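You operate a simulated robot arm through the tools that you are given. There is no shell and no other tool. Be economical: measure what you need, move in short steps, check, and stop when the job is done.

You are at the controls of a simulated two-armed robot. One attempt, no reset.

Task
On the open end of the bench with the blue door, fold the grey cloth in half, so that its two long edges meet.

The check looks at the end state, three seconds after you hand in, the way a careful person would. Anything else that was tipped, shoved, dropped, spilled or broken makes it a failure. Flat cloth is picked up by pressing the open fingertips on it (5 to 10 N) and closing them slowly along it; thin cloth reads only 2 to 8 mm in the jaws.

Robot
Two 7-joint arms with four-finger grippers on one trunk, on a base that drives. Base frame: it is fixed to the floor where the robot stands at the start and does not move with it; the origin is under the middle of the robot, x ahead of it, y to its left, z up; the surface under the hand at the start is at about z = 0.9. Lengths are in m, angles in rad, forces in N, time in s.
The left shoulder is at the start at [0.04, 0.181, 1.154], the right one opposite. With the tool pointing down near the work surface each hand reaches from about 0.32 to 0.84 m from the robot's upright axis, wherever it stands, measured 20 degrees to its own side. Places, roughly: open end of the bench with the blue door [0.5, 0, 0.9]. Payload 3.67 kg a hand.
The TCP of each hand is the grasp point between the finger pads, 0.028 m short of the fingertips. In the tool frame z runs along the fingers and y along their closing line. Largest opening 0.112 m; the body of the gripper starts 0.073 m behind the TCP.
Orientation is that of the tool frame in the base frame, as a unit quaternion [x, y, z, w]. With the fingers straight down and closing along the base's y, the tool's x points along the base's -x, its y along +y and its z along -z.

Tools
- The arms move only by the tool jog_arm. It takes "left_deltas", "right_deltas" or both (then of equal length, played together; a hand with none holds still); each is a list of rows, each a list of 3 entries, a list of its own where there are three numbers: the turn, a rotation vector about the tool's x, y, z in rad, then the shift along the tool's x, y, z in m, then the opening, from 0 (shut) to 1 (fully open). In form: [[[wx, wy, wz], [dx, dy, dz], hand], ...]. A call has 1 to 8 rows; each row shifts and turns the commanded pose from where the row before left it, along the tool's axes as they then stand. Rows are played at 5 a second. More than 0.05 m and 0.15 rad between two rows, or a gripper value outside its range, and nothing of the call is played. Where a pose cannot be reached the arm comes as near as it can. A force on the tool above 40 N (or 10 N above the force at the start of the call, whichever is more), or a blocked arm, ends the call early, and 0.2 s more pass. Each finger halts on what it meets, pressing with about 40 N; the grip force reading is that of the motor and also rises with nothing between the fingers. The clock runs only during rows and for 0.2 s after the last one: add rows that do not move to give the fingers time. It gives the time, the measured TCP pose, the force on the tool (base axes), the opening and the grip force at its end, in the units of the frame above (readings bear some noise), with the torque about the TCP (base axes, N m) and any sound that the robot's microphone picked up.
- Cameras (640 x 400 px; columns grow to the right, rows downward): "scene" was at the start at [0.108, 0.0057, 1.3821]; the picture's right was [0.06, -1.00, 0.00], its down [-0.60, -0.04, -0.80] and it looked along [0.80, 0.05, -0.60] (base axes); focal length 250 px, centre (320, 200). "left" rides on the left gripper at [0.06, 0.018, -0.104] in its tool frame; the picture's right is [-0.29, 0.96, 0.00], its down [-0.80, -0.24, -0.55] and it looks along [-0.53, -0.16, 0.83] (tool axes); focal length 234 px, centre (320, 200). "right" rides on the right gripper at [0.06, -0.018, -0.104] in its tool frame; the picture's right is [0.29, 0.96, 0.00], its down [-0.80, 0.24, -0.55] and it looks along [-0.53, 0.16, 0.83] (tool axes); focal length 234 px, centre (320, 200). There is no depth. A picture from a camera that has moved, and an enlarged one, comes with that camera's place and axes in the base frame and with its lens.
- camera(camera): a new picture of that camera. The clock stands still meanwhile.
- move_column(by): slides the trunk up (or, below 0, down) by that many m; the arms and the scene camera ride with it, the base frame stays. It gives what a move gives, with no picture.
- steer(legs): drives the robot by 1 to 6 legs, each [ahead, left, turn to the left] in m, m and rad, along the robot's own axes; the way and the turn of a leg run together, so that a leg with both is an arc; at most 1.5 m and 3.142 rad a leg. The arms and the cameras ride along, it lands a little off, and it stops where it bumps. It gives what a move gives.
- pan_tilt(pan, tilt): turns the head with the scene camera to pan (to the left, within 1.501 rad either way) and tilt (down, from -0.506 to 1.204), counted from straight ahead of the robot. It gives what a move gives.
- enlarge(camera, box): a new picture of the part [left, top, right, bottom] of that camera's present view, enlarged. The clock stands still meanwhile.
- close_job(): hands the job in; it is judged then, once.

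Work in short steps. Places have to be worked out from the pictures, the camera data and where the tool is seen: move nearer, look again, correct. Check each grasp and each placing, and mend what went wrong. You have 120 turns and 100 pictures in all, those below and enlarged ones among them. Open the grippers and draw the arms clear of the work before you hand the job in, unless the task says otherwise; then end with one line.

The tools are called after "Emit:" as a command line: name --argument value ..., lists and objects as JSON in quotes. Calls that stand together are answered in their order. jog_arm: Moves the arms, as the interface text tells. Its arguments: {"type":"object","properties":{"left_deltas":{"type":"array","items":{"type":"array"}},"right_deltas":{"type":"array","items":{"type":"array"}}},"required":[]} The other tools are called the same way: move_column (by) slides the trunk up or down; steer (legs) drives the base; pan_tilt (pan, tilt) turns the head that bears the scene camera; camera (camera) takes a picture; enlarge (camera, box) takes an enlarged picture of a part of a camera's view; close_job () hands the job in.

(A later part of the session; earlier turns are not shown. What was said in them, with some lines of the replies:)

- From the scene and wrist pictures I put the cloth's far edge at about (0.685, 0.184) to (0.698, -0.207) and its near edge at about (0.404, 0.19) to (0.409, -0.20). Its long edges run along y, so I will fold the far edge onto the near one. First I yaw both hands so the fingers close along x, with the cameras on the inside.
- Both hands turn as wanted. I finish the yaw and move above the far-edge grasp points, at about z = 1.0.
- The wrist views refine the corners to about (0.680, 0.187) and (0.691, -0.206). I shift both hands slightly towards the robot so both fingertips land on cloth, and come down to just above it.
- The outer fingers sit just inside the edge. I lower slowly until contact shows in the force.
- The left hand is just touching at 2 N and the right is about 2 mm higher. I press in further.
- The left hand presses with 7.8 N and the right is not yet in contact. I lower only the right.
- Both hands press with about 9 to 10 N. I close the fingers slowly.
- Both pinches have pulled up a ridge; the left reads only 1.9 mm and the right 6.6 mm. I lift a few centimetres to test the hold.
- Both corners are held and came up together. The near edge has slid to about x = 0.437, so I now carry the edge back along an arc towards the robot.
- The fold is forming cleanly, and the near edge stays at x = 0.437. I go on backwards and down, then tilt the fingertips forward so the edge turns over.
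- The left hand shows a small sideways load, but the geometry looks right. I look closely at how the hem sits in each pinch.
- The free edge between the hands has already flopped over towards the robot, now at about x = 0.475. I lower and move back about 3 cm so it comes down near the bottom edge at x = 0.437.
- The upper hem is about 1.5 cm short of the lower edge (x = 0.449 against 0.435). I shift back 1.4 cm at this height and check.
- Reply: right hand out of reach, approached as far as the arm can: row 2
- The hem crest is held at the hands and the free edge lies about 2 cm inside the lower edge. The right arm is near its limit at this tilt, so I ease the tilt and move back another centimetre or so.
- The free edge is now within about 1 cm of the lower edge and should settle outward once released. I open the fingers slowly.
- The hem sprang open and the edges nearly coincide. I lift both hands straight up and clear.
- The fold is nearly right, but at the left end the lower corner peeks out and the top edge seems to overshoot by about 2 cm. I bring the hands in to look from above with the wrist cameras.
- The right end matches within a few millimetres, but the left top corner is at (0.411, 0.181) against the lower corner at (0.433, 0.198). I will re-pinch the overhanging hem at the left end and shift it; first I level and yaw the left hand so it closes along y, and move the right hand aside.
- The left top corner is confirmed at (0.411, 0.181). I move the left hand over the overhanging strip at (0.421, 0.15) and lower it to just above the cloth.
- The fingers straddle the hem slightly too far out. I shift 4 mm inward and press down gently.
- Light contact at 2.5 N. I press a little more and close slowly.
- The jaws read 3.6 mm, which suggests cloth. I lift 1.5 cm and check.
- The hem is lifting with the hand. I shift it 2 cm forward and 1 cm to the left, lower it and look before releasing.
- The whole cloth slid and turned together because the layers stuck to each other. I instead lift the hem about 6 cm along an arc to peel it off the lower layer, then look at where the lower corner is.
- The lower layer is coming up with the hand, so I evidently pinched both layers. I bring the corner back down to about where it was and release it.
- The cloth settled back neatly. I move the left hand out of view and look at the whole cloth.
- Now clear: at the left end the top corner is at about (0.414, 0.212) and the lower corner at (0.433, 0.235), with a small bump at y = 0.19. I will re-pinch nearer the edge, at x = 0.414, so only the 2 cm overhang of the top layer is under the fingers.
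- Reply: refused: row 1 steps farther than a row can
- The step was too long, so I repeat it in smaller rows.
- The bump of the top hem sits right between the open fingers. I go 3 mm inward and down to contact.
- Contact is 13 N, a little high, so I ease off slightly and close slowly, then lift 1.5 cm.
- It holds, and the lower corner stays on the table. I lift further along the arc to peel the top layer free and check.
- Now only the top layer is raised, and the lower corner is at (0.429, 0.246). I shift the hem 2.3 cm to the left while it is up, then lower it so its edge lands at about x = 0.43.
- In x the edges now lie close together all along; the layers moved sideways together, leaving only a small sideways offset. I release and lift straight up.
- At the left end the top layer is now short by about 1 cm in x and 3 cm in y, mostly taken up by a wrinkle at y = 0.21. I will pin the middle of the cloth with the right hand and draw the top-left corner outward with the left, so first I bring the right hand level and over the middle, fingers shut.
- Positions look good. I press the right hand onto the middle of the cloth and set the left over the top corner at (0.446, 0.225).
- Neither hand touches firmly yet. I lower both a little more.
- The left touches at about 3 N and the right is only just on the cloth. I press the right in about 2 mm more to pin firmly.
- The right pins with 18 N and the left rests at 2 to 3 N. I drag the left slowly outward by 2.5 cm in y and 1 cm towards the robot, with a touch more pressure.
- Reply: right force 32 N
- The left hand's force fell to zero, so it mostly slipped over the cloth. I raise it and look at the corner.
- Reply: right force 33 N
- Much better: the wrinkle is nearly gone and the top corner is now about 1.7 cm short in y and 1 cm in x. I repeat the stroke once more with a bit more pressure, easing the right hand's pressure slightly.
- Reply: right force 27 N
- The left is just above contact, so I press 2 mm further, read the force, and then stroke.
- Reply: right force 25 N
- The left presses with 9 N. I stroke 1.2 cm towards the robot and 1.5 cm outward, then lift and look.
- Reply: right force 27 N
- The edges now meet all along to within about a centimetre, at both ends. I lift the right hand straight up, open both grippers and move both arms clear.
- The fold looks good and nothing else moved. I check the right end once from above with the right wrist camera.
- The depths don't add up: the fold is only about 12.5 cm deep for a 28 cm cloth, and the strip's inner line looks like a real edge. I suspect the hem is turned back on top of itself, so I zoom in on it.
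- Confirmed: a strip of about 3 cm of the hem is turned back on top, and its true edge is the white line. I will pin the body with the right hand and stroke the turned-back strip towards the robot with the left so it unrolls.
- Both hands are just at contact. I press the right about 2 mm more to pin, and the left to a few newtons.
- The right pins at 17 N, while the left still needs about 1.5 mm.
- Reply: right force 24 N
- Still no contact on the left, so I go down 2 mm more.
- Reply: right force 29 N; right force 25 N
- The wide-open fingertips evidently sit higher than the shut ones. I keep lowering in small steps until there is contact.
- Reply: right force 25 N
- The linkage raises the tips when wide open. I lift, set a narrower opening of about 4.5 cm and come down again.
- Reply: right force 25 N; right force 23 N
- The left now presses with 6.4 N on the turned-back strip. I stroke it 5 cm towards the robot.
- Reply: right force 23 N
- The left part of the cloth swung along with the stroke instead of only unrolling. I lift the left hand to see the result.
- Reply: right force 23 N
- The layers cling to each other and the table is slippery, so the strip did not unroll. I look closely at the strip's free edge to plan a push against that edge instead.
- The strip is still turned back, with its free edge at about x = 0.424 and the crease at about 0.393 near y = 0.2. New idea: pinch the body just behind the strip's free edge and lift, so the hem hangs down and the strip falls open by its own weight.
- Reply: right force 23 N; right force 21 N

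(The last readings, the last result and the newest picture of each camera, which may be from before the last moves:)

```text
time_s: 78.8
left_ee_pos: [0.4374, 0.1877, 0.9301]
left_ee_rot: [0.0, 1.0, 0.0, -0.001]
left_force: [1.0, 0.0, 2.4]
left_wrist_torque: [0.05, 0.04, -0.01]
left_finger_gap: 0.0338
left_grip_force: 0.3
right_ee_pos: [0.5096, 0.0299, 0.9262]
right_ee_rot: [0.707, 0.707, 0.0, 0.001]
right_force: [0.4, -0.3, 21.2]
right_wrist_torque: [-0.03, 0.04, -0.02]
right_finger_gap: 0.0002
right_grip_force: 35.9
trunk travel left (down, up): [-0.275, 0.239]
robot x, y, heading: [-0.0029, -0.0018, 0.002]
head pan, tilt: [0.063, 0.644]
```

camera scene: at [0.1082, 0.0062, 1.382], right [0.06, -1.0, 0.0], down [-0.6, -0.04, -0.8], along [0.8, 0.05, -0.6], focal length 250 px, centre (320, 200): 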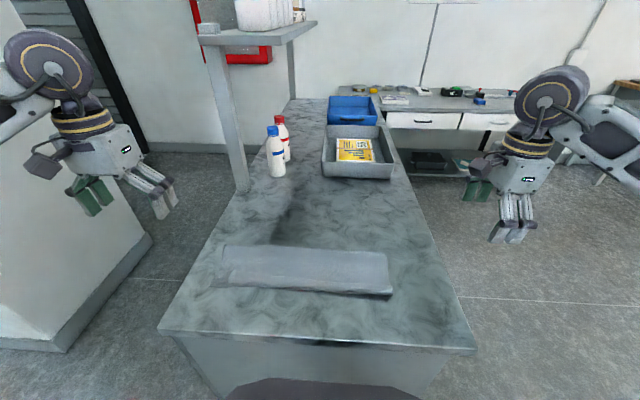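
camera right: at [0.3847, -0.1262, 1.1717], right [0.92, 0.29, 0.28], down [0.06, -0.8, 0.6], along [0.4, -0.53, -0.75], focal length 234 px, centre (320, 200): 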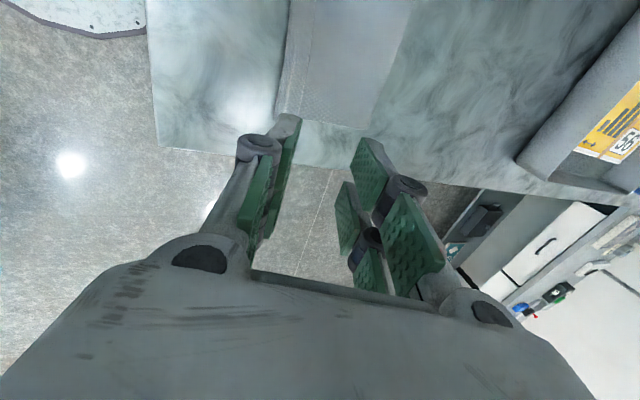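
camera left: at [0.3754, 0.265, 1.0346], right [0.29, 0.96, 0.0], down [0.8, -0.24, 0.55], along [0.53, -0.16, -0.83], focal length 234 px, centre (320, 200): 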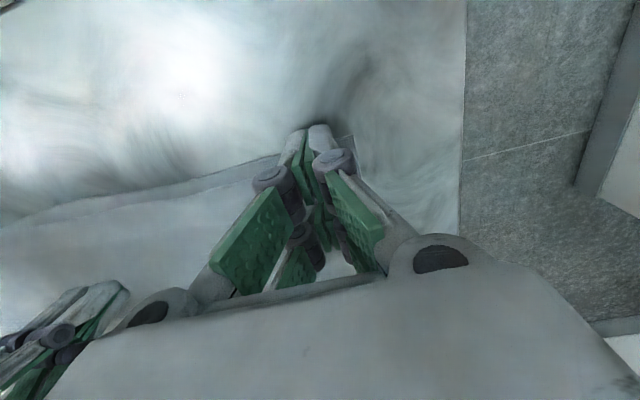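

The left touches lightly at 2.4 N. I press 0.7 mm more, close slowly and lift 6 cm.

Emit:
jog_arm --left_deltas '[[[0, 0, 0], [0, 0, 0.0007], 0.26], [[0, 0, 0], [0, 0, 0], 0.21], [[0, 0, 0], [0, 0, 0], 0.16], [[0, 0, 0], [0, 0, 0], 0.11], [[0, 0, 0], [0, 0, 0], 0.05], [[0, 0, 0], [0, 0, 0], 0], [[0, 0, 0], [0, 0, 0], 0], [[0, 0, 0], [0, 0, -0.01], 0]]'

Emit:
jog_arm --left_deltas '[[[0, 0, 0], [-0.003, 0, -0.015], 0], [[0, 0, 0], [-0.003, 0, -0.015], 0], [[0, 0, 0], [-0.003, 0, -0.015], 0], [[0, 0, 0], [-0.003, 0, -0.012], 0], [[0, 0, 0], [0, 0, 0], 0]]'

Emit:
enlarge --camera "scene" --box '[195, 210, 355, 310]'

```text
time_s: 80.6
left_ee_pos: [0.4376, 0.1875, 0.9391]
left_ee_rot: [0.0, 1.0, 0.0, 0.001]
left_force: [1.5, -2.5, -1.1]
left_wrist_torque: [-0.06, -0.02, -0.04]
left_finger_gap: 0.0035
left_grip_force: 40.2
right_ee_pos: [0.511, 0.0301, 0.9271]
right_ee_rot: [0.707, 0.707, 0.0, 0.001]
right_force: [-0.6, 1.5, 21.2]
right_wrist_torque: [0.01, 0.02, 0.0]
right_finger_gap: 0.0001
right_grip_force: 36.0
trunk travel left (down, up): [-0.275, 0.239]
robot x, y, heading: [-0.0049, 0.0005, -0.0]
head pan, tilt: [0.063, 0.644]
```

```text
time_s: 81.8
left_ee_pos: [0.4494, 0.1877, 0.9977]
left_ee_rot: [-0.001, 1.0, 0.0, 0.0]
left_force: [1.2, -3.7, -1.8]
left_wrist_torque: [-0.06, -0.05, 0.05]
left_finger_gap: 0.0034
left_grip_force: 39.9
right_ee_pos: [0.5099, 0.03, 0.9259]
right_ee_rot: [0.707, 0.707, 0.0, 0.0]
right_force: [-2.1, 3.4, 22.4]
right_wrist_torque: [0.1, 0.05, -0.02]
right_finger_gap: 0.0001
right_grip_force: 35.7
trunk travel left (down, up): [-0.275, 0.239]
robot x, y, heading: [-0.0007, 0.0005, 0.001]
head pan, tilt: [0.063, 0.644]
```

```text
4.00 times, centred on (275, 260) of scene
camera zoom: at [0.1062, 0.0057, 1.3823], right [0.06, -1.0, 0.0], down [-0.6, -0.04, -0.8], along [0.8, 0.05, -0.6], focal length 999 px, centre (500, -40)
```

zoom: 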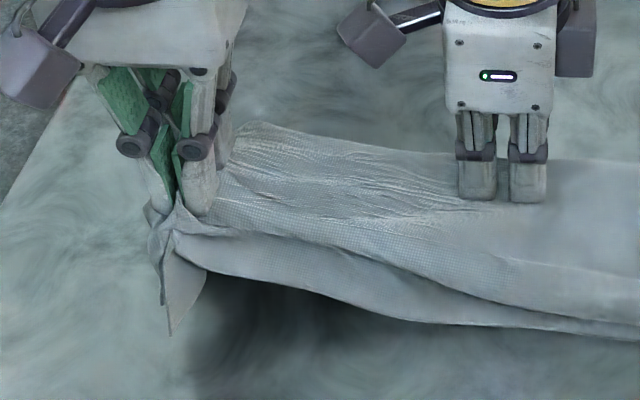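

Something opened up in front. I zoom in to tell the layers apart.

Emit:
enlarge --camera "scene" --box '[225, 250, 305, 300]'

```text
8.00 times, centred on (265, 275) of scene
camera zoom: at [0.1062, 0.0057, 1.3823], right [0.06, -1.0, 0.0], down [-0.6, -0.04, -0.8], along [0.8, 0.05, -0.6], focal length 1999 px, centre (760, -400)
```

zoom: 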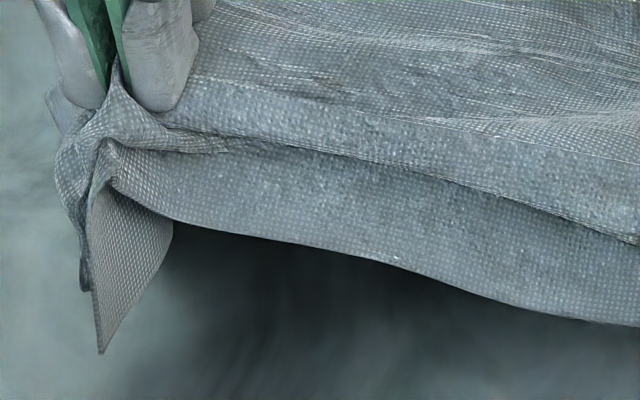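

Both layers were pinched at the left, and between the hands the hem still slants, so the strip has not fallen open. I bring the right hand to grip the body behind the strip too, at about (0.475, -0.03), so the whole hem can hang vertically.

Emit:
jog_arm --right_deltas '[[[0, 0, 0], [0, 0, -0.02], 0], [[0, 0, 0], [0, 0, -0.03], 0.2], [[0, 0, 0], [-0.03, -0.017, 0], 0.3], [[0, 0, 0], [-0.03, -0.018, 0], 0.3], [[0, 0, 0], [0, 0, 0.03], 0.3], [[0, 0, 0], [0, 0, 0.012], 0.3], [[0, 0, 0], [0, 0, 0.004], 0.3], [[0, 0, 0], [0, 0, 0], 0.3]]'

Emit:
jog_arm --right_deltas '[[[0, 0, 0], [0, 0, 0.001], 0.3], [[0, 0, 0], [0, 0, 0.001], 0.3], [[0, 0, 0], [0, 0, 0], 0.3]]'

```text
time_s: 83.6
left_ee_pos: [0.45, 0.1873, 0.9969]
left_ee_rot: [0.0, 1.0, 0.0, -0.001]
left_force: [0.7, 0.3, 0.5]
left_wrist_torque: [0.0, 0.04, 0.01]
left_finger_gap: 0.003
left_grip_force: 39.6
right_ee_pos: [0.4749, -0.0317, 0.9303]
right_ee_rot: [0.707, 0.708, 0.0, -0.001]
right_force: [-0.6, -1.1, 3.4]
right_wrist_torque: [0.01, 0.01, 0.01]
right_finger_gap: 0.0335
right_grip_force: 0.0
trunk travel left (down, up): [-0.275, 0.239]
robot x, y, heading: [-0.0028, 0.0032, -0.001]
head pan, tilt: [0.063, 0.644]
```

```text
time_s: 84.4
left_ee_pos: [0.4497, 0.1879, 0.9968]
left_ee_rot: [0.001, 1.0, 0.001, 0.0]
left_force: [0.4, -0.7, -0.3]
left_wrist_torque: [0.04, 0.0, -0.03]
left_finger_gap: 0.0035
left_grip_force: 39.7
right_ee_pos: [0.4744, -0.0312, 0.9292]
right_ee_rot: [0.708, 0.707, 0.001, 0.001]
right_force: [0.0, -3.1, 15.7]
right_wrist_torque: [-0.09, 0.11, 0.03]
right_finger_gap: 0.0337
right_grip_force: 0.1
trunk travel left (down, up): [-0.275, 0.239]
robot x, y, heading: [-0.0004, -0.0024, 0.002]
head pan, tilt: [0.063, 0.644]
```

The right presses with 16 N. I ease off slightly, close slowly, and lift it to the left hand's height.

Emit:
jog_arm --right_deltas '[[[0, 0, 0], [0, 0, -0.0006], 0.25], [[0, 0, 0], [0, 0, 0], 0.2], [[0, 0, 0], [0, 0, 0], 0.15], [[0, 0, 0], [0, 0, 0], 0.1], [[0, 0, 0], [0, 0, 0], 0.05], [[0, 0, 0], [0, 0, 0], 0], [[0, 0, 0], [0, 0, 0], 0], [[0, 0, 0], [0, 0, -0.01], 0]]'

Emit:
jog_arm --right_deltas '[[[0, 0, 0], [0, 0, -0.018], 0], [[0, 0, 0], [0, 0, -0.018], 0], [[0, 0, 0], [0, 0, -0.018], 0], [[0, 0, 0], [0, 0, -0.018], 0], [[0, 0, 0], [0, 0, 0], 0], [[0, 0, 0], [0, 0, 0], 0]]' --left_deltas '[[[0, 0, 0], [0, 0, 0], 0], [[0, 0, 0], [0, 0, 0], 0], [[0, 0, 0], [-0.005, 0, -0.006], 0], [[0, 0, 0], [-0.01, 0, -0.006], 0], [[0, 0, 0], [0, 0, 0], 0], [[0, 0, 0], [0, 0, 0], 0]]'

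Emit:
enlarge --camera "scene" --box '[205, 205, 405, 330]'

```text
time_s: 86.2
left_ee_pos: [0.4494, 0.188, 0.9965]
left_ee_rot: [0.0, 1.0, 0.0, -0.001]
left_force: [0.1, 0.3, -0.4]
left_wrist_torque: [0.02, 0.0, 0.02]
left_finger_gap: 0.0035
left_grip_force: 40.0
right_ee_pos: [0.4755, -0.0313, 0.9388]
right_ee_rot: [0.708, 0.707, -0.002, -0.002]
right_force: [0.2, -0.2, 1.0]
right_wrist_torque: [0.01, -0.01, 0.0]
right_finger_gap: 0.0034
right_grip_force: 38.4
trunk travel left (down, up): [-0.275, 0.239]
robot x, y, heading: [-0.0011, -0.0018, -0.0]
head pan, tilt: [0.063, 0.644]
```

```text
time_s: 87.6
left_ee_pos: [0.4674, 0.1882, 1.0081]
left_ee_rot: [0.0, 1.0, 0.0, -0.001]
left_force: [-1.2, 0.3, 0.0]
left_wrist_torque: [-0.02, 0.02, 0.01]
left_finger_gap: 0.0027
left_grip_force: 39.7
right_ee_pos: [0.4752, -0.0309, 1.0105]
right_ee_rot: [0.707, 0.707, -0.001, -0.001]
right_force: [-0.3, 0.2, -0.5]
right_wrist_torque: [-0.01, 0.01, 0.05]
right_finger_gap: 0.0031
right_grip_force: 39.3
trunk travel left (down, up): [-0.275, 0.239]
robot x, y, heading: [-0.0047, 0.003, 0.004]
head pan, tilt: [0.063, 0.644]
```

```text
3.20 times, centred on (305, 268) of scene
camera zoom: at [0.1081, 0.0058, 1.382], right [0.06, -1.0, 0.0], down [-0.6, -0.04, -0.8], along [0.8, 0.05, -0.6], focal length 800 px, centre (368, -16)
```

zoom: 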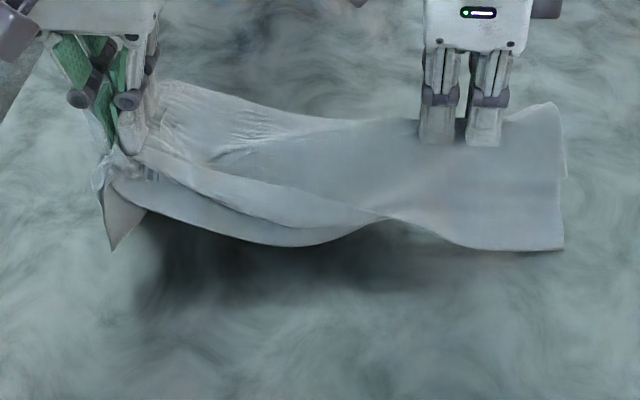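

It works on the right: the strip there has fallen open. I raise the left hand more and shake gently so the rest follows.

Emit:
jog_arm --left_deltas '[[[0, 0, 0], [0, 0, -0.03], 0], [[0, 0, 0], [-0.02, 0, -0.01], 0], [[0, 0, 0], [0.025, 0, 0.01], 0], [[0, 0, 0], [-0.025, 0, -0.01], 0], [[0, 0, 0], [0.025, 0, 0.01], 0], [[0, 0, 0], [-0.01, 0, 0], 0], [[0, 0, 0], [0, 0, 0], 0], [[0, 0, 0], [0, 0, 0], 0]]' --right_deltas '[[[0, 0, 0], [0, 0, -0.015], 0], [[0, 0, 0], [0, 0.02, -0.01], 0], [[0, 0, 0], [0, -0.025, 0.01], 0], [[0, 0, 0], [0, 0.025, -0.01], 0], [[0, 0, 0], [0, -0.025, 0.01], 0], [[0, 0, 0], [0, 0.01, 0], 0], [[0, 0, 0], [0, 0, 0], 0], [[0, 0, 0], [0, 0, 0], 0]]'

Emit:
enlarge --camera "scene" --box '[205, 205, 405, 330]'

```text
time_s: 89.4
left_ee_pos: [0.4715, 0.1883, 1.0411]
left_ee_rot: [0.0, 1.0, 0.001, 0.0]
left_force: [0.6, 0.3, -0.2]
left_wrist_torque: [0.03, 0.01, -0.01]
left_finger_gap: 0.0031
left_grip_force: 39.8
right_ee_pos: [0.4806, -0.03, 1.026]
right_ee_rot: [0.707, 0.707, 0.0, 0.0]
right_force: [-0.6, -0.2, -5.6]
right_wrist_torque: [-0.03, 0.02, 0.03]
right_finger_gap: 0.0036
right_grip_force: 35.1
trunk travel left (down, up): [-0.275, 0.239]
robot x, y, heading: [-0.0012, 0.0005, -0.003]
head pan, tilt: [0.063, 0.644]
```

```text
3.20 times, centred on (305, 268) of scene
camera zoom: at [0.1073, 0.0058, 1.3821], right [0.06, -1.0, 0.0], down [-0.6, -0.04, -0.8], along [0.8, 0.05, -0.6], focal length 800 px, centre (368, -16)
```

zoom: 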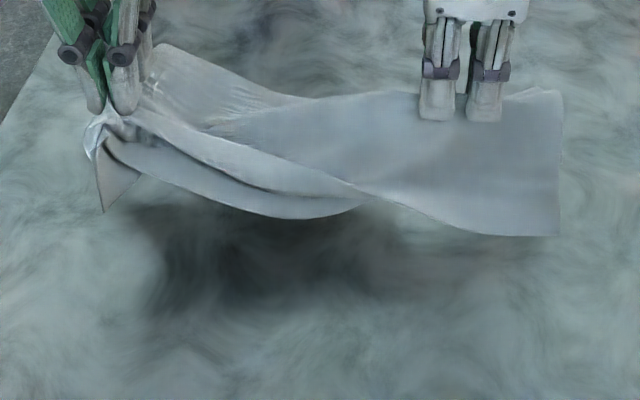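

The right half is open; on the left the pinch itself holds the strip folded. I lower both hands while moving forward, then let go with the left a few centimetres above the table so its hem can fall open.

Emit:
jog_arm --left_deltas '[[[0, 0, 0], [-0.005, 0, 0.015], 0], [[0, 0, 0], [-0.005, 0, 0.02], 0], [[0, 0, 0], [-0.008, 0, 0.02], 0], [[0, 0, 0], [-0.008, 0, 0.015], 0], [[0, 0, 0], [0, 0, 0], 0.15], [[0, 0, 0], [0, 0, 0], 0.3], [[0, 0, 0], [0, 0, 0], 0.4], [[0, 0, 0], [0, 0, -0.02], 0.4]]' --right_deltas '[[[0, 0, 0], [0, 0.005, 0.015], 0], [[0, 0, 0], [0, 0.005, 0.02], 0], [[0, 0, 0], [0, 0.008, 0.02], 0], [[0, 0, 0], [0, 0.008, 0.015], 0], [[0, 0, 0], [0, 0, 0], 0], [[0, 0, 0], [0, 0, 0], 0], [[0, 0, 0], [0, 0, 0], 0], [[0, 0, 0], [0, 0, 0], 0]]'

Emit:
jog_arm --left_deltas '[[[0, 0, 0], [0, 0, -0.03], 0.4], [[0, 0, 0], [0, 0, -0.04], 0.4], [[0, 0, 0], [0, 0.045, 0], 0.4], [[0, 0, 0], [0, 0.045, 0], 0.4], [[0, 0, 0], [0, 0.045, 0], 0.4], [[0, 0, 0], [0, 0, 0], 0.4]]' --right_deltas '[[[0, 0, 0], [0, 0.004, 0.01], 0], [[0, 0, 0], [0, 0.004, 0.008], 0], [[0, 0, 0], [0, 0.002, 0.004], 0], [[0, 0, 0], [0, 0, 0], 0.1], [[0, 0, 0], [0, 0, 0], 0.25], [[0, 0, 0], [0, 0, -0.02], 0.25]]'

Emit:
enlarge --camera "scene" --box '[205, 205, 405, 330]'

```text
time_s: 91.2
left_ee_pos: [0.4962, 0.1864, 0.9899]
left_ee_rot: [0.0, 1.0, 0.001, -0.001]
left_force: [-0.2, 0.7, 0.4]
left_wrist_torque: [0.0, -0.02, -0.01]
left_finger_gap: 0.0447
left_grip_force: 0.1
right_ee_pos: [0.5061, -0.032, 0.9538]
right_ee_rot: [0.707, 0.707, 0.001, 0.0]
right_force: [-1.1, 0.0, 3.3]
right_wrist_torque: [-0.01, 0.06, -0.02]
right_finger_gap: 0.0025
right_grip_force: 42.2
trunk travel left (down, up): [-0.275, 0.239]
robot x, y, heading: [-0.0012, 0.0014, -0.005]
head pan, tilt: [0.063, 0.644]
```

```text
time_s: 92.6
left_ee_pos: [0.4975, 0.3237, 1.0557]
left_ee_rot: [-0.001, 1.0, 0.001, 0.0]
left_force: [-0.6, -0.7, 0.2]
left_wrist_torque: [-0.01, -0.02, -0.03]
left_finger_gap: 0.0447
left_grip_force: 0.0
right_ee_pos: [0.5173, -0.0321, 0.9522]
right_ee_rot: [0.707, 0.707, 0.0, -0.001]
right_force: [0.1, 0.1, 0.1]
right_wrist_torque: [-0.02, 0.03, -0.02]
right_finger_gap: 0.0281
right_grip_force: 0.1
trunk travel left (down, up): [-0.275, 0.239]
robot x, y, heading: [0.0005, 0.002, 0.005]
head pan, tilt: [0.063, 0.644]
```

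```text
3.20 times, centred on (305, 268) of scene
camera zoom: at [0.1081, 0.005, 1.3821], right [0.06, -1.0, 0.0], down [-0.6, -0.04, -0.8], along [0.8, 0.05, -0.6], focal length 800 px, centre (368, -16)
```

zoom: 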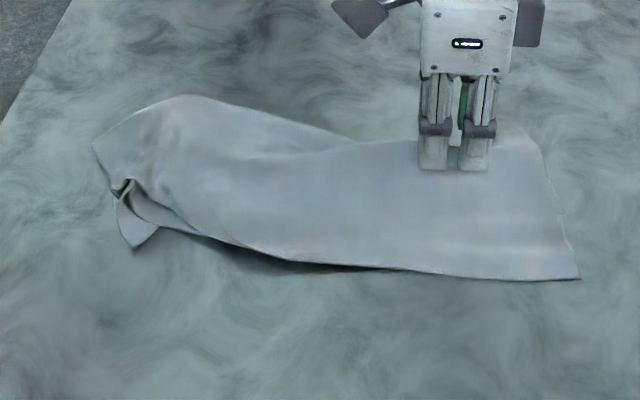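

The strip has opened over the right and middle; only the left corner is crumpled. I take the right hand up and look closely at the left end.

Emit:
jog_arm --right_deltas '[[[0, 0, 0], [0, 0, -0.03], 0.25], [[0, 0, 0], [0, 0, -0.04], 0.25], [[0, 0, 0], [0, 0, -0.04], 0.25], [[0, 0, 0], [-0.045, 0, 0], 0.25], [[0, 0, 0], [-0.045, 0, 0], 0.25], [[0, 0, 0], [-0.045, 0, 0], 0.25], [[0, 0, 0], [-0.045, 0, 0], 0.25], [[0, 0, 0], [-0.045, 0, 0], 0.25]]'

Emit:
enlarge --camera "scene" --box '[220, 225, 332, 295]'

```text
time_s: 94.4
left_ee_pos: [0.4964, 0.323, 1.0562]
left_ee_rot: [0.0, 1.0, -0.001, -0.002]
left_force: [-0.2, 0.2, 0.0]
left_wrist_torque: [-0.02, -0.03, 0.03]
left_finger_gap: 0.0447
left_grip_force: 0.2
right_ee_pos: [0.5152, -0.2596, 1.064]
right_ee_rot: [0.708, 0.707, 0.001, 0.001]
right_force: [0.9, 0.5, -0.2]
right_wrist_torque: [0.0, 0.01, 0.02]
right_finger_gap: 0.028
right_grip_force: 0.0
trunk travel left (down, up): [-0.275, 0.239]
robot x, y, heading: [-0.0038, 0.0009, -0.002]
head pan, tilt: [0.063, 0.644]
```

```text
5.71 times, centred on (276, 260) of scene
camera zoom: at [0.1075, 0.0046, 1.3821], right [0.06, -1.0, 0.0], down [-0.6, -0.04, -0.8], along [0.8, 0.05, -0.6], focal length 1428 px, centre (571, -143)
```

zoom: 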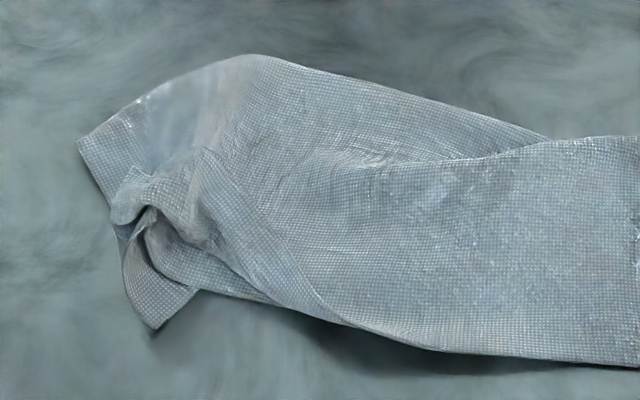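

At the left the strip is still turned back as a triangle, with a loose standing bump at about (0.487, 0.203). I pinch that bump without pressing on the layers below, and will draw it up and towards the robot to turn the strip over.

Emit:
jog_arm --left_deltas '[[[0, 0, 0], [0.003, -0.04, 0], 0.4], [[0, 0, 0], [0.003, -0.04, 0], 0.4], [[0, 0, 0], [0.003, -0.04, 0], 0.4], [[0, 0, 0], [0, 0, 0.04], 0.4], [[0, 0, 0], [0, 0, 0.04], 0.4], [[0, 0, 0], [0, 0, 0.03], 0.4], [[0, 0, 0], [0, 0, 0.008], 0.4], [[0, 0, 0], [0, 0, 0], 0.4]]'

Emit:
enlarge --camera "left" --box '[180, 60, 460, 235]'

```text
time_s: 96.2
left_ee_pos: [0.4884, 0.2036, 0.9412]
left_ee_rot: [0.0, 1.0, 0.0, -0.001]
left_force: [-0.1, -0.2, -0.5]
left_wrist_torque: [0.0, 0.02, 0.03]
left_finger_gap: 0.0446
left_grip_force: 0.0
right_ee_pos: [0.5155, -0.259, 1.0631]
right_ee_rot: [0.708, 0.707, -0.001, -0.001]
right_force: [0.2, 0.1, 0.4]
right_wrist_torque: [0.02, 0.0, 0.0]
right_finger_gap: 0.028
right_grip_force: 0.0
trunk travel left (down, up): [-0.275, 0.239]
robot x, y, heading: [-0.0018, 0.0011, -0.0]
head pan, tilt: [0.063, 0.644]
```

```text
2.29 times, centred on (320, 148) of left
camera zoom: at [0.4299, 0.2216, 1.0451], right [0.29, 0.96, 0.0], down [0.8, -0.24, 0.55], along [0.53, -0.16, -0.83], focal length 535 px, centre (320, 320)
```

zoom: 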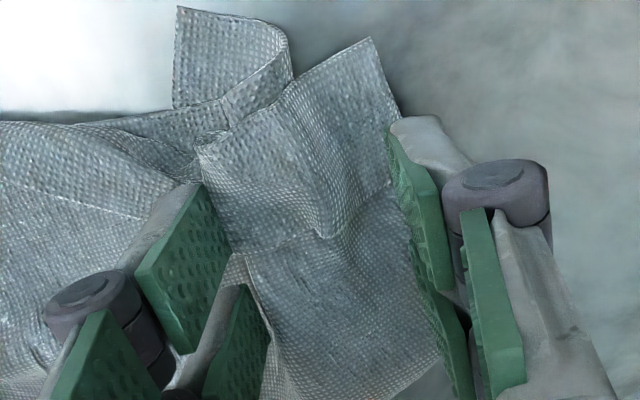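

The wrist view shows the strip's free edge at about x = 0.485 forming a standing ridge between my fingers. I move 9 mm towards the strip, stay high, and pinch just the ridge top.

Emit:
jog_arm --left_deltas '[[[0, 0, 0], [0.009, 0, -0.003], 0.4], [[0, 0, 0], [0, 0, 0], 0.3], [[0, 0, 0], [0, 0, 0], 0.2], [[0, 0, 0], [0, 0, 0], 0.1], [[0, 0, 0], [0, 0, 0], 0], [[0, 0, 0], [0, 0, 0], 0], [[0, 0, 0], [0, 0, -0.01], 0], [[0, 0, 0], [0.003, 0, -0.01], 0]]'

Emit:
enlarge --camera "left" --box '[180, 20, 460, 195]'

```text
time_s: 98.0
left_ee_pos: [0.4753, 0.2038, 0.9637]
left_ee_rot: [0.0, 1.0, 0.0, -0.001]
left_force: [0.2, 0.3, 0.7]
left_wrist_torque: [0.04, -0.03, 0.01]
left_finger_gap: 0.0021
left_grip_force: 39.6
right_ee_pos: [0.5158, -0.259, 1.0627]
right_ee_rot: [0.707, 0.707, -0.001, 0.0]
right_force: [-0.1, 0.7, -0.4]
right_wrist_torque: [0.01, 0.02, 0.01]
right_finger_gap: 0.0279
right_grip_force: 0.0
trunk travel left (down, up): [-0.275, 0.239]
robot x, y, heading: [0.0016, -0.0006, 0.0]
head pan, tilt: [0.063, 0.644]
```

```text
2.29 times, centred on (320, 108) of left
camera zoom: at [0.4168, 0.2224, 1.067], right [0.29, 0.96, 0.0], down [0.8, -0.24, 0.55], along [0.53, -0.16, -0.83], focal length 535 px, centre (320, 411)
```

zoom: 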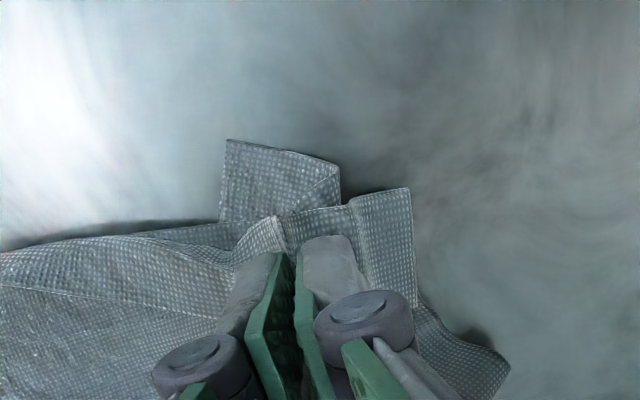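

The jaws read 2.1 mm, a thin hold. I lift 4 cm more and swing it towards the robot, then look.

Emit:
jog_arm --left_deltas '[[[0, 0, 0], [0.003, 0, -0.015], 0], [[0, 0, 0], [0.005, 0, -0.015], 0], [[0, 0, 0], [0.01, 0, -0.01], 0], [[0, 0, 0], [0.015, 0.003, 0], 0], [[0, 0, 0], [0.015, 0.003, 0], 0], [[0, 0, 0], [0, 0, 0], 0]]'

Emit:
enlarge --camera "scene" --box '[205, 205, 405, 330]'

```text
time_s: 99.4
left_ee_pos: [0.4285, 0.2103, 1.0037]
left_ee_rot: [0.0, 1.0, 0.0, -0.001]
left_force: [-0.2, 1.5, 0.3]
left_wrist_torque: [0.03, 0.0, 0.03]
left_finger_gap: 0.0025
left_grip_force: 39.0
right_ee_pos: [0.5161, -0.2583, 1.064]
right_ee_rot: [0.708, 0.707, 0.0, -0.001]
right_force: [0.0, 0.0, -0.4]
right_wrist_torque: [0.02, 0.0, 0.02]
right_finger_gap: 0.0278
right_grip_force: 0.2
trunk travel left (down, up): [-0.275, 0.239]
robot x, y, heading: [-0.0017, 0.0038, 0.002]
head pan, tilt: [0.063, 0.644]
```

```text
3.20 times, centred on (305, 268) of scene
camera zoom: at [0.1083, 0.0056, 1.382], right [0.06, -1.0, 0.0], down [-0.6, -0.04, -0.8], along [0.8, 0.05, -0.6], focal length 800 px, centre (368, -16)
```

zoom: 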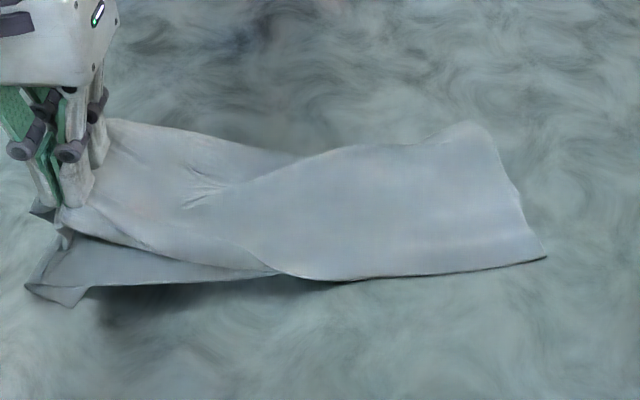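

That turned it over: the top layer is now free and the lower layer lies flat, its corner at about (0.400, 0.249). I lower the held hem onto the lower edge, at about (0.412, 0.218), and release.

Emit:
jog_arm --left_deltas '[[[0, 0, 0], [0.004, 0.002, 0.015], 0], [[0, 0, 0], [0.004, 0.002, 0.015], 0], [[0, 0, 0], [0.004, 0.002, 0.015], 0], [[0, 0, 0], [0.004, 0.002, 0.014], 0], [[0, 0, 0], [0, 0, 0.006], 0], [[0, 0, 0], [0, 0, 0], 0.06], [[0, 0, 0], [0, 0, 0], 0.14], [[0, 0, 0], [0, 0, 0], 0.2]]'

Emit:
jog_arm --left_deltas '[[[0, 0, 0], [0, 0, -0.015], 0.22], [[0, 0, 0], [0, 0, -0.03], 0.22], [[0, 0, 0], [0, 0, -0.04], 0.22], [[0, 0, 0], [0, 0.045, 0], 0.22], [[0, 0, 0], [0, 0.045, 0], 0.22], [[0, 0, 0], [0, 0.045, 0], 0.22], [[0, 0, 0], [0, 0, 0], 0.22]]'

Emit:
enlarge --camera "scene" --box '[215, 215, 399, 330]'

```text
time_s: 101.2
left_ee_pos: [0.4121, 0.2168, 0.9379]
left_ee_rot: [0.0, 1.0, 0.0, -0.001]
left_force: [-0.9, 0.1, 0.5]
left_wrist_torque: [0.02, 0.02, 0.03]
left_finger_gap: 0.0222
left_grip_force: 0.0
right_ee_pos: [0.5151, -0.2592, 1.0645]
right_ee_rot: [0.708, 0.706, -0.001, -0.001]
right_force: [0.0, 0.5, -0.6]
right_wrist_torque: [-0.01, 0.0, 0.02]
right_finger_gap: 0.028
right_grip_force: 0.0
trunk travel left (down, up): [-0.275, 0.239]
robot x, y, heading: [-0.0022, 0.0001, 0.001]
head pan, tilt: [0.063, 0.644]
```

```text
time_s: 102.8
left_ee_pos: [0.4144, 0.3519, 1.02]
left_ee_rot: [0.0, 1.0, 0.0, -0.001]
left_force: [-0.1, 0.1, -0.2]
left_wrist_torque: [0.0, 0.01, 0.02]
left_finger_gap: 0.0242
left_grip_force: 0.0
right_ee_pos: [0.5161, -0.2595, 1.0631]
right_ee_rot: [0.708, 0.707, -0.001, -0.001]
right_force: [0.8, -0.7, -0.5]
right_wrist_torque: [0.05, -0.02, 0.01]
right_finger_gap: 0.028
right_grip_force: 0.0
trunk travel left (down, up): [-0.275, 0.239]
robot x, y, heading: [-0.0006, 0.0012, -0.004]
head pan, tilt: [0.063, 0.644]
```

```text
3.48 times, centred on (307, 272) of scene
camera zoom: at [0.1086, 0.0052, 1.382], right [0.06, -1.0, 0.0], down [-0.6, -0.04, -0.8], along [0.8, 0.05, -0.6], focal length 869 px, centre (365, -52)
```

zoom: 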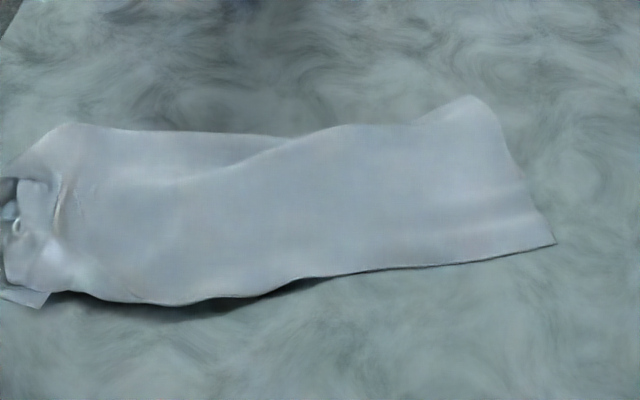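

Now the hem lies flat over most of its length. I check both ends from above with the wrist cameras.

Emit:
jog_arm --right_deltas '[[[0, 0, 0], [0.045, -0.012, 0], 0.25], [[0, 0, 0], [0.045, -0.012, 0], 0.25], [[0, 0, 0], [0.045, -0.012, 0], 0.25], [[0, 0, 0], [0.035, -0.01, 0], 0.25], [[0, 0, 0], [0, 0, 0], 0.25]]' --left_deltas '[[[0, 0, 0], [0.008, -0.03, -0.02], 0.22], [[0, 0, 0], [0.008, -0.03, -0.02], 0.22], [[0, 0, 0], [0.008, -0.03, -0.02], 0.22], [[0, 0, 0], [0.008, 0, 0], 0.22], [[0, 0, 0], [0, 0, 0], 0.22]]'

Emit:
camera --camera "left"

Emit:
enlarge --camera "right" --box '[180, 0, 460, 175]'

```text
time_s: 104.0
left_ee_pos: [0.3791, 0.2608, 1.0834]
left_ee_rot: [0.0, 1.0, 0.0, -0.001]
left_force: [0.0, 0.2, 0.6]
left_wrist_torque: [0.01, -0.03, 0.03]
left_finger_gap: 0.0247
left_grip_force: 0.2
right_ee_pos: [0.47, -0.0864, 1.0616]
right_ee_rot: [0.707, 0.707, -0.001, 0.0]
right_force: [-0.2, 0.3, 0.0]
right_wrist_torque: [0.02, 0.02, 0.04]
right_finger_gap: 0.0278
right_grip_force: 0.0
trunk travel left (down, up): [-0.275, 0.239]
robot x, y, heading: [0.0009, 0.0011, -0.002]
head pan, tilt: [0.063, 0.644]
```

```text
3 pictures are left
camera left: at [0.321, 0.279, 1.1879], right [0.29, 0.96, 0.0], down [0.8, -0.24, 0.55], along [0.53, -0.16, -0.83], focal length 234 px, centre (320, 200)
```

left: 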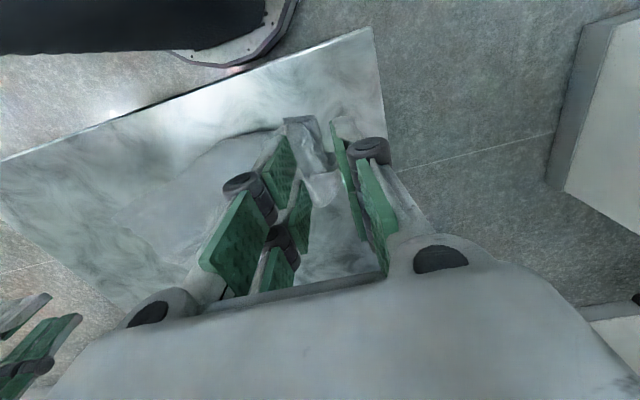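

```text
2.29 times, centred on (320, 88) of right
camera zoom: at [0.4525, -0.0258, 1.1666], right [0.96, 0.29, 0.0], down [0.24, -0.8, 0.55], along [0.16, -0.53, -0.83], focal length 535 px, centre (320, 457)
```

zoom: 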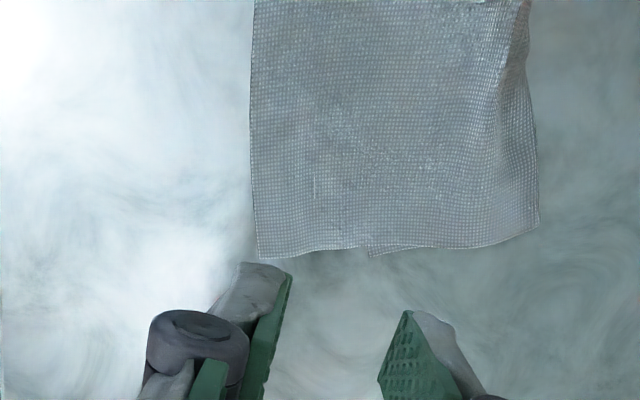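

I have 3 pictures left. At the right end the top edge is at x = 0.442 while the lower layer's corner shows at about 0.493, so the top overhangs by some 5 cm. I pinch that single-layer overhang with the right hand, to peel it up and lay it back in line.

Emit:
jog_arm --right_deltas '[[[0, 0, 0], [0.012, -0.008, 0.03], 0.25], [[0, 0, 0], [0, 0, 0.04], 0.25], [[0, 0, 0], [0, 0, 0.04], 0.25], [[0, 0, 0], [0, 0, 0.016], 0.25], [[0, 0, 0], [0, 0, 0.004], 0.25], [[0, 0, 0], [0, 0, 0.002], 0.25], [[0, 0, 0], [0, 0, 0], 0.25]]'

```text
time_s: 105.6
left_ee_pos: [0.3802, 0.2614, 1.0843]
left_ee_rot: [-0.001, 1.0, 0.0, 0.0]
left_force: [-0.4, 0.1, -0.4]
left_wrist_torque: [0.03, 0.01, 0.01]
left_finger_gap: 0.0248
left_grip_force: 0.0
right_ee_pos: [0.4616, -0.0727, 0.932]
right_ee_rot: [0.707, 0.707, -0.001, -0.001]
right_force: [-0.5, 0.3, -1.2]
right_wrist_torque: [-0.01, 0.01, 0.04]
right_finger_gap: 0.028
right_grip_force: 0.2
trunk travel left (down, up): [-0.275, 0.239]
robot x, y, heading: [0.0013, 0.0032, -0.001]
head pan, tilt: [0.063, 0.644]
```

Not touching yet, so I lower another 3 mm in small steps.

Emit:
jog_arm --right_deltas '[[[0, 0, 0], [0, 0, 0.001], 0.25], [[0, 0, 0], [0, 0, 0.001], 0.25], [[0, 0, 0], [0, 0, 0.001], 0.25], [[0, 0, 0], [0, 0, 0], 0.25]]'

```text
time_s: 106.6
left_ee_pos: [0.3798, 0.2627, 1.0845]
left_ee_rot: [0.0, 1.0, 0.0, -0.001]
left_force: [-0.1, 0.1, -0.5]
left_wrist_torque: [0.01, -0.01, 0.03]
left_finger_gap: 0.0246
left_grip_force: 0.0
right_ee_pos: [0.4632, -0.0728, 0.9293]
right_ee_rot: [0.707, 0.707, 0.0, 0.0]
right_force: [0.0, -1.3, 5.6]
right_wrist_torque: [0.04, -0.08, 0.01]
right_finger_gap: 0.028
right_grip_force: 0.1
trunk travel left (down, up): [-0.275, 0.239]
robot x, y, heading: [-0.0008, 0.003, -0.004]
head pan, tilt: [0.063, 0.644]
```

Contact is 5.6 N. I close slowly, lift 6 cm, and look once.

Emit:
jog_arm --right_deltas '[[[0, 0, 0], [0, 0, 0.0003], 0.21], [[0, 0, 0], [0, 0, 0], 0.17], [[0, 0, 0], [0, 0, 0], 0.13], [[0, 0, 0], [0, 0, 0], 0.09], [[0, 0, 0], [0, 0, 0], 0.05], [[0, 0, 0], [0, 0, 0], 0], [[0, 0, 0], [0, 0, 0], 0], [[0, 0, 0], [0, 0, -0.01], 0]]'

Emit:
jog_arm --right_deltas '[[[0, 0, 0], [0, 0.003, -0.015], 0], [[0, 0, 0], [0, 0.004, -0.015], 0], [[0, 0, 0], [0, 0.006, -0.015], 0], [[0, 0, 0], [0, 0.008, -0.015], 0], [[0, 0, 0], [0, 0, 0], 0]]' --left_deltas '[[[0, 0, 0], [0, 0.03, 0], 0.22], [[0, 0, 0], [0, 0.03, 0], 0.22], [[0, 0, 0], [0, 0.03, 0], 0.22], [[0, 0, 0], [0, 0, 0], 0.22], [[0, 0, 0], [0, 0, 0], 0.22]]'

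Emit:
enlarge --camera "scene" --box '[200, 205, 392, 325]'

```text
time_s: 108.4
left_ee_pos: [0.3793, 0.2633, 1.0825]
left_ee_rot: [0.0, 1.0, 0.0, 0.0]
left_force: [-0.4, 0.8, -0.7]
left_wrist_torque: [-0.02, 0.02, -0.01]
left_finger_gap: 0.0246
left_grip_force: 0.0
right_ee_pos: [0.4624, -0.0741, 0.9382]
right_ee_rot: [0.707, 0.707, -0.001, 0.0]
right_force: [0.5, -0.7, 0.3]
right_wrist_torque: [-0.02, 0.01, 0.01]
right_finger_gap: 0.0011
right_grip_force: 36.9
trunk travel left (down, up): [-0.275, 0.239]
robot x, y, heading: [-0.0007, -0.0006, 0.003]
head pan, tilt: [0.063, 0.644]
```

```text
time_s: 109.6
left_ee_pos: [0.3772, 0.3549, 1.0829]
left_ee_rot: [0.0, 1.0, 0.0, 0.0]
left_force: [0.3, 0.1, 0.4]
left_wrist_torque: [0.04, 0.01, 0.01]
left_finger_gap: 0.0243
left_grip_force: 0.1
right_ee_pos: [0.4852, -0.0746, 1.0005]
right_ee_rot: [0.707, 0.707, 0.0, 0.0]
right_force: [0.2, 0.5, 0.2]
right_wrist_torque: [-0.02, 0.0, -0.01]
right_finger_gap: 0.0023
right_grip_force: 39.3
trunk travel left (down, up): [-0.275, 0.239]
robot x, y, heading: [0.0019, 0.0013, 0.0]
head pan, tilt: [0.063, 0.644]
```

```text
3.33 times, centred on (296, 265) of scene
camera zoom: at [0.1077, 0.0059, 1.3821], right [0.06, -1.0, 0.0], down [-0.6, -0.04, -0.8], along [0.8, 0.05, -0.6], focal length 833 px, centre (400, -17)
```

zoom: 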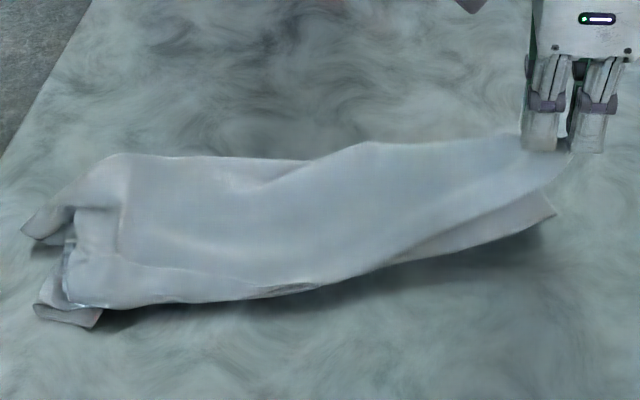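

The lower corner is confirmed at about (0.488, -0.08), lying flat under the raised hem. I move the hem forward so its edge comes down over that corner, and release.

Emit:
jog_arm --right_deltas '[[[0, 0, 0], [0, 0.006, 0.012], 0], [[0, 0, 0], [0, 0.006, 0.015], 0], [[0, 0, 0], [0, 0.006, 0.015], 0], [[0, 0, 0], [0, 0.004, 0.015], 0], [[0, 0, 0], [0, 0, 0.008], 0], [[0, 0, 0], [0, 0, 0], 0.06], [[0, 0, 0], [0, 0, 0], 0.13], [[0, 0, 0], [0, 0, 0], 0.2]]'

Emit:
jog_arm --right_deltas '[[[0, 0, 0], [0, 0, -0.015], 0.22], [[0, 0, 0], [0, 0, -0.03], 0.22], [[0, 0, 0], [0, 0, -0.04], 0.22], [[0, 0, 0], [0, 0, -0.04], 0.22], [[0, 0, 0], [-0.045, 0, 0], 0.3], [[0, 0, 0], [-0.045, 0, 0], 0.3], [[0, 0, 0], [-0.045, 0, 0], 0.3], [[0, 0, 0], [-0.045, 0, 0], 0.3]]'

```text
time_s: 111.4
left_ee_pos: [0.3782, 0.3546, 1.0832]
left_ee_rot: [0.0, 1.0, -0.001, -0.001]
left_force: [0.6, 0.0, 1.0]
left_wrist_torque: [0.0, -0.02, 0.04]
left_finger_gap: 0.0249
left_grip_force: 0.1
right_ee_pos: [0.5057, -0.0742, 0.9343]
right_ee_rot: [0.707, 0.707, -0.001, 0.0]
right_force: [0.3, 0.4, 1.1]
right_wrist_torque: [0.03, 0.02, 0.02]
right_finger_gap: 0.0224
right_grip_force: 0.2
trunk travel left (down, up): [-0.275, 0.239]
robot x, y, heading: [0.0007, -0.0001, -0.003]
head pan, tilt: [0.063, 0.644]
```

```text
time_s: 113.2
left_ee_pos: [0.3779, 0.3542, 1.0831]
left_ee_rot: [0.0, 1.0, 0.001, 0.0]
left_force: [-1.1, -0.5, -0.2]
left_wrist_torque: [0.02, -0.05, 0.0]
left_finger_gap: 0.0249
left_grip_force: 0.0
right_ee_pos: [0.5042, -0.2533, 1.0598]
right_ee_rot: [0.706, 0.708, 0.001, 0.0]
right_force: [0.1, 0.1, -0.2]
right_wrist_torque: [0.01, -0.01, -0.01]
right_finger_gap: 0.0337
right_grip_force: 0.1
trunk travel left (down, up): [-0.275, 0.239]
robot x, y, heading: [-0.0003, -0.0008, -0.0]
head pan, tilt: [0.063, 0.644]
```

The right end is laid back. Now the left corner, where the top layer has a ridge drawn in by about 2 cm: as before, I pin the middle with the right hand and stroke that corner outward with the left, which worked well earlier.

Emit:
jog_arm --right_deltas '[[[0, 0, 0], [0.042, -0.002, 0], 0], [[0, 0, 0], [0.042, -0.002, 0], 0], [[0, 0, 0], [0.042, -0.002, 0], 0], [[0, 0, 0], [0.042, -0.002, 0], 0], [[0, 0, 0], [0.042, -0.002, 0], 0], [[0, 0, 0], [0.042, -0.002, 0], 0], [[0, 0, 0], [0.042, -0.002, 0], 0], [[0, 0, 0], [0, 0, 0.04], 0]]' --left_deltas '[[[0, 0, 0], [-0.01, -0.03, 0], 0], [[0, 0, 0], [-0.01, -0.03, 0], 0], [[0, 0, 0], [-0.01, -0.03, 0], 0], [[0, 0, 0], [-0.008, -0.038, 0], 0], [[0, 0, 0], [0, 0, 0.035], 0], [[0, 0, 0], [0, 0, 0.035], 0], [[0, 0, 0], [0, 0, 0.03], 0], [[0, 0, 0], [0, 0, 0.02], 0]]'

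Emit:
jog_arm --right_deltas '[[[0, 0, 0], [0, 0, 0.04], 0], [[0, 0, 0], [0, 0, 0.03], 0], [[0, 0, 0], [0, 0, 0.014], 0], [[0, 0, 0], [0, 0, 0.005], 0], [[0, 0, 0], [0, 0, 0.002], 0], [[0, 0, 0], [0, 0, 0.001], 0], [[0, 0, 0], [0, 0, 0], 0]]'

```text
time_s: 115.0
left_ee_pos: [0.418, 0.2236, 0.9622]
left_ee_rot: [0.0, 1.0, 0.0, -0.002]
left_force: [0.3, 0.6, 0.4]
left_wrist_torque: [0.0, 0.01, -0.02]
left_finger_gap: 0.0
left_grip_force: 35.8
right_ee_pos: [0.4915, 0.04, 1.0202]
right_ee_rot: [0.708, 0.706, 0.0, -0.001]
right_force: [0.4, -0.3, 0.5]
right_wrist_torque: [0.07, 0.02, 0.01]
right_finger_gap: 0.0001
right_grip_force: 35.9
trunk travel left (down, up): [-0.275, 0.239]
robot x, y, heading: [0.0036, -0.0011, 0.005]
head pan, tilt: [0.063, 0.644]
```

```text
time_s: 116.6
left_ee_pos: [0.4171, 0.225, 0.9638]
left_ee_rot: [0.0, 1.0, 0.0, 0.0]
left_force: [1.4, -0.6, -0.1]
left_wrist_torque: [-0.01, 0.0, 0.0]
left_finger_gap: 0.0
left_grip_force: 36.4
right_ee_pos: [0.4931, 0.0415, 0.9294]
right_ee_rot: [0.707, 0.707, 0.0, 0.001]
right_force: [2.1, 1.2, 14.4]
right_wrist_torque: [-0.08, -0.1, 0.03]
right_finger_gap: 0.0002
right_grip_force: 35.9
trunk travel left (down, up): [-0.275, 0.239]
robot x, y, heading: [0.0026, -0.0004, -0.01]
head pan, tilt: [0.063, 0.644]
```

The right pins at 14 N. I lower the left onto the corner in small steps until it touches.

Emit:
jog_arm --left_deltas '[[[0, 0, 0], [0, 0, 0.012], 0], [[0, 0, 0], [0, 0, 0.012], 0], [[0, 0, 0], [0, 0, 0.005], 0], [[0, 0, 0], [0, 0, 0.002], 0], [[0, 0, 0], [0, 0, 0.001], 0], [[0, 0, 0], [0, 0, 0.001], 0], [[0, 0, 0], [0, 0, 0], 0]]'

```text
time_s: 118.2
left_ee_pos: [0.4171, 0.2251, 0.9306]
left_ee_rot: [0.001, 1.0, 0.0, 0.001]
left_force: [-0.3, -1.6, 10.4]
left_wrist_torque: [-0.07, 0.16, -0.02]
left_finger_gap: 0.0
left_grip_force: 35.7
right_ee_pos: [0.4915, 0.0416, 0.9275]
right_ee_rot: [0.708, 0.707, 0.001, 0.001]
right_force: [3.0, 1.1, 20.2]
right_wrist_torque: [-0.05, -0.13, 0.03]
right_finger_gap: 0.0
right_grip_force: 35.7
trunk travel left (down, up): [-0.275, 0.239]
robot x, y, heading: [-0.0034, -0.0019, -0.0]
head pan, tilt: [0.063, 0.644]
```

The left presses with 10 N. I stroke it 3 cm outward and slightly towards the robot, lift it away, and use one picture.

Emit:
jog_arm --left_deltas '[[[0, 0, 0], [0.001, 0.005, -0.0003], 0], [[0, 0, 0], [0.001, 0.006, 0], 0], [[0, 0, 0], [0.001, 0.006, 0], 0], [[0, 0, 0], [0.001, 0.006, 0], 0], [[0, 0, 0], [0.001, 0.006, 0], 0], [[0, 0, 0], [0, 0, -0.02], 0], [[0, 0, 0], [0, 0.03, -0.035], 0], [[0, 0, 0], [0, 0.04, -0.02], 0]]'

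Emit:
jog_arm --left_deltas '[[[0, 0, 0], [0, 0.03, -0.02], 0], [[0, 0, 0], [0, 0, 0], 0]]'

Emit:
enlarge --camera "scene" --box '[200, 205, 392, 325]'

```text
time_s: 120.0
left_ee_pos: [0.411, 0.3219, 1.0058]
left_ee_rot: [0.001, 1.0, 0.0, 0.0]
left_force: [0.4, 0.0, -1.2]
left_wrist_torque: [0.01, -0.01, -0.01]
left_finger_gap: 0.0
left_grip_force: 35.4
right_ee_pos: [0.4908, 0.04, 0.9291]
right_ee_rot: [0.708, 0.706, 0.001, 0.001]
right_force: [2.6, 1.2, 24.0]
right_wrist_torque: [-0.13, -0.13, 0.05]
right_finger_gap: 0.0
right_grip_force: 35.8
trunk travel left (down, up): [-0.275, 0.239]
robot x, y, heading: [0.0025, 0.001, 0.001]
head pan, tilt: [0.063, 0.644]
```

```text
time_s: 120.6
left_ee_pos: [0.4139, 0.3531, 1.0256]
left_ee_rot: [0.0, 1.0, 0.0, 0.0]
left_force: [-1.1, -0.2, 0.2]
left_wrist_torque: [0.03, -0.03, 0.01]
left_finger_gap: 0.0001
left_grip_force: 35.3
right_ee_pos: [0.49, 0.0408, 0.9292]
right_ee_rot: [0.707, 0.707, 0.001, -0.001]
right_force: [1.2, 2.1, 23.6]
right_wrist_torque: [-0.1, -0.08, 0.04]
right_finger_gap: 0.0
right_grip_force: 35.5
trunk travel left (down, up): [-0.275, 0.239]
robot x, y, heading: [-0.0005, 0.0028, 0.002]
head pan, tilt: [0.063, 0.644]
```

```text
3.33 times, centred on (296, 265) of scene
camera zoom: at [0.1064, 0.0052, 1.3822], right [0.06, -1.0, 0.0], down [-0.6, -0.04, -0.8], along [0.8, 0.05, -0.6], focal length 833 px, centre (400, -17)
```

zoom: 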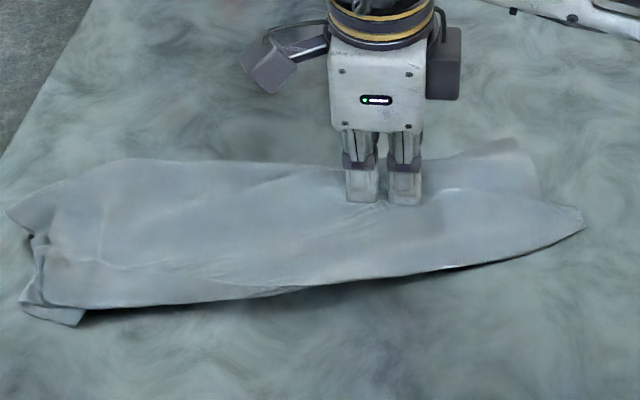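

The edges now run together from end to end and both corners are nearly on top of each other; more handling without pictures would risk more than it gains. I lift the right hand, clear both arms and open the grippers.

Emit:
jog_arm --right_deltas '[[[0, 0, 0], [0, 0, -0.01], 0], [[0, 0, 0], [0, 0, -0.035], 0], [[0, 0, 0], [0, 0, -0.045], 0], [[0, 0, 0], [0, 0, -0.045], 0], [[0, 0, 0], [-0.045, 0, 0], 0], [[0, 0, 0], [-0.045, 0, 0], 0.3], [[0, 0, 0], [-0.045, 0, 0], 0.7], [[0, 0, 0], [-0.045, 0, 0], 1]]' --left_deltas '[[[0, 0, 0], [0, 0, -0.03], 0], [[0, 0, 0], [0, 0, -0.03], 0], [[0, 0, 0], [0, 0, -0.03], 0.3], [[0, 0, 0], [0, 0, 0], 0.6], [[0, 0, 0], [0, 0, 0], 1], [[0, 0, 0], [0, 0, 0], 1], [[0, 0, 0], [0, 0, 0], 1], [[0, 0, 0], [0, 0, 0], 1]]'

Emit:
jog_arm --right_deltas '[[[0, 0, 0], [-0.045, 0, 0], 1], [[0, 0, 0], [-0.045, 0, 0], 1], [[0, 0, 0], [-0.045, 0, 0], 1], [[0, 0, 0], [0, 0, 0], 1]]'

Emit:
enlarge --camera "scene" --box '[195, 200, 403, 330]'

```text
time_s: 122.4
left_ee_pos: [0.4138, 0.3505, 1.1148]
left_ee_rot: [0.0, 1.0, 0.001, -0.001]
left_force: [0.4, 0.4, 1.2]
left_wrist_torque: [0.0, 0.04, 0.01]
left_finger_gap: 0.112
left_grip_force: 0.1
right_ee_pos: [0.489, -0.1366, 1.0633]
right_ee_rot: [0.707, 0.707, 0.0, -0.001]
right_force: [0.6, 0.3, -0.7]
right_wrist_torque: [0.03, -0.03, -0.01]
right_finger_gap: 0.0923
right_grip_force: 0.1
trunk travel left (down, up): [-0.275, 0.239]
robot x, y, heading: [0.0003, -0.0008, -0.004]
head pan, tilt: [0.063, 0.644]
```

```text
time_s: 123.4
left_ee_pos: [0.4134, 0.3518, 1.1146]
left_ee_rot: [0.0, 1.0, -0.001, -0.001]
left_force: [1.0, -0.5, -0.8]
left_wrist_torque: [-0.03, 0.03, -0.01]
left_finger_gap: 0.1119
left_grip_force: 0.0
right_ee_pos: [0.493, -0.2724, 1.0631]
right_ee_rot: [0.707, 0.707, -0.001, -0.001]
right_force: [0.7, -0.3, -0.1]
right_wrist_torque: [0.01, 0.01, 0.0]
right_finger_gap: 0.112
right_grip_force: 0.0
trunk travel left (down, up): [-0.275, 0.239]
robot x, y, heading: [-0.0031, 0.0008, 0.001]
head pan, tilt: [0.063, 0.644]
```

```text
refused: no pictures are left
```

Both arms are clear, the grippers are open and no pictures are left, so I hand the job in.

Emit:
close_job

```text
The job is handed in.
```

I handed in the grey cloth folded far edge to near edge, but the fold is not crisp. In my last picture, taken while the right hand was still on the cloth, the long edges lay roughly together along their length. The left corner was still rumpled and there was a loose bulge in the fold at the right. I had no pictures left to check the cloth after the arms moved clear. Nothing else looked disturbed in the last full view, about a minute of robot time before the end. After that I only took close-ups, and I felt no bumps.
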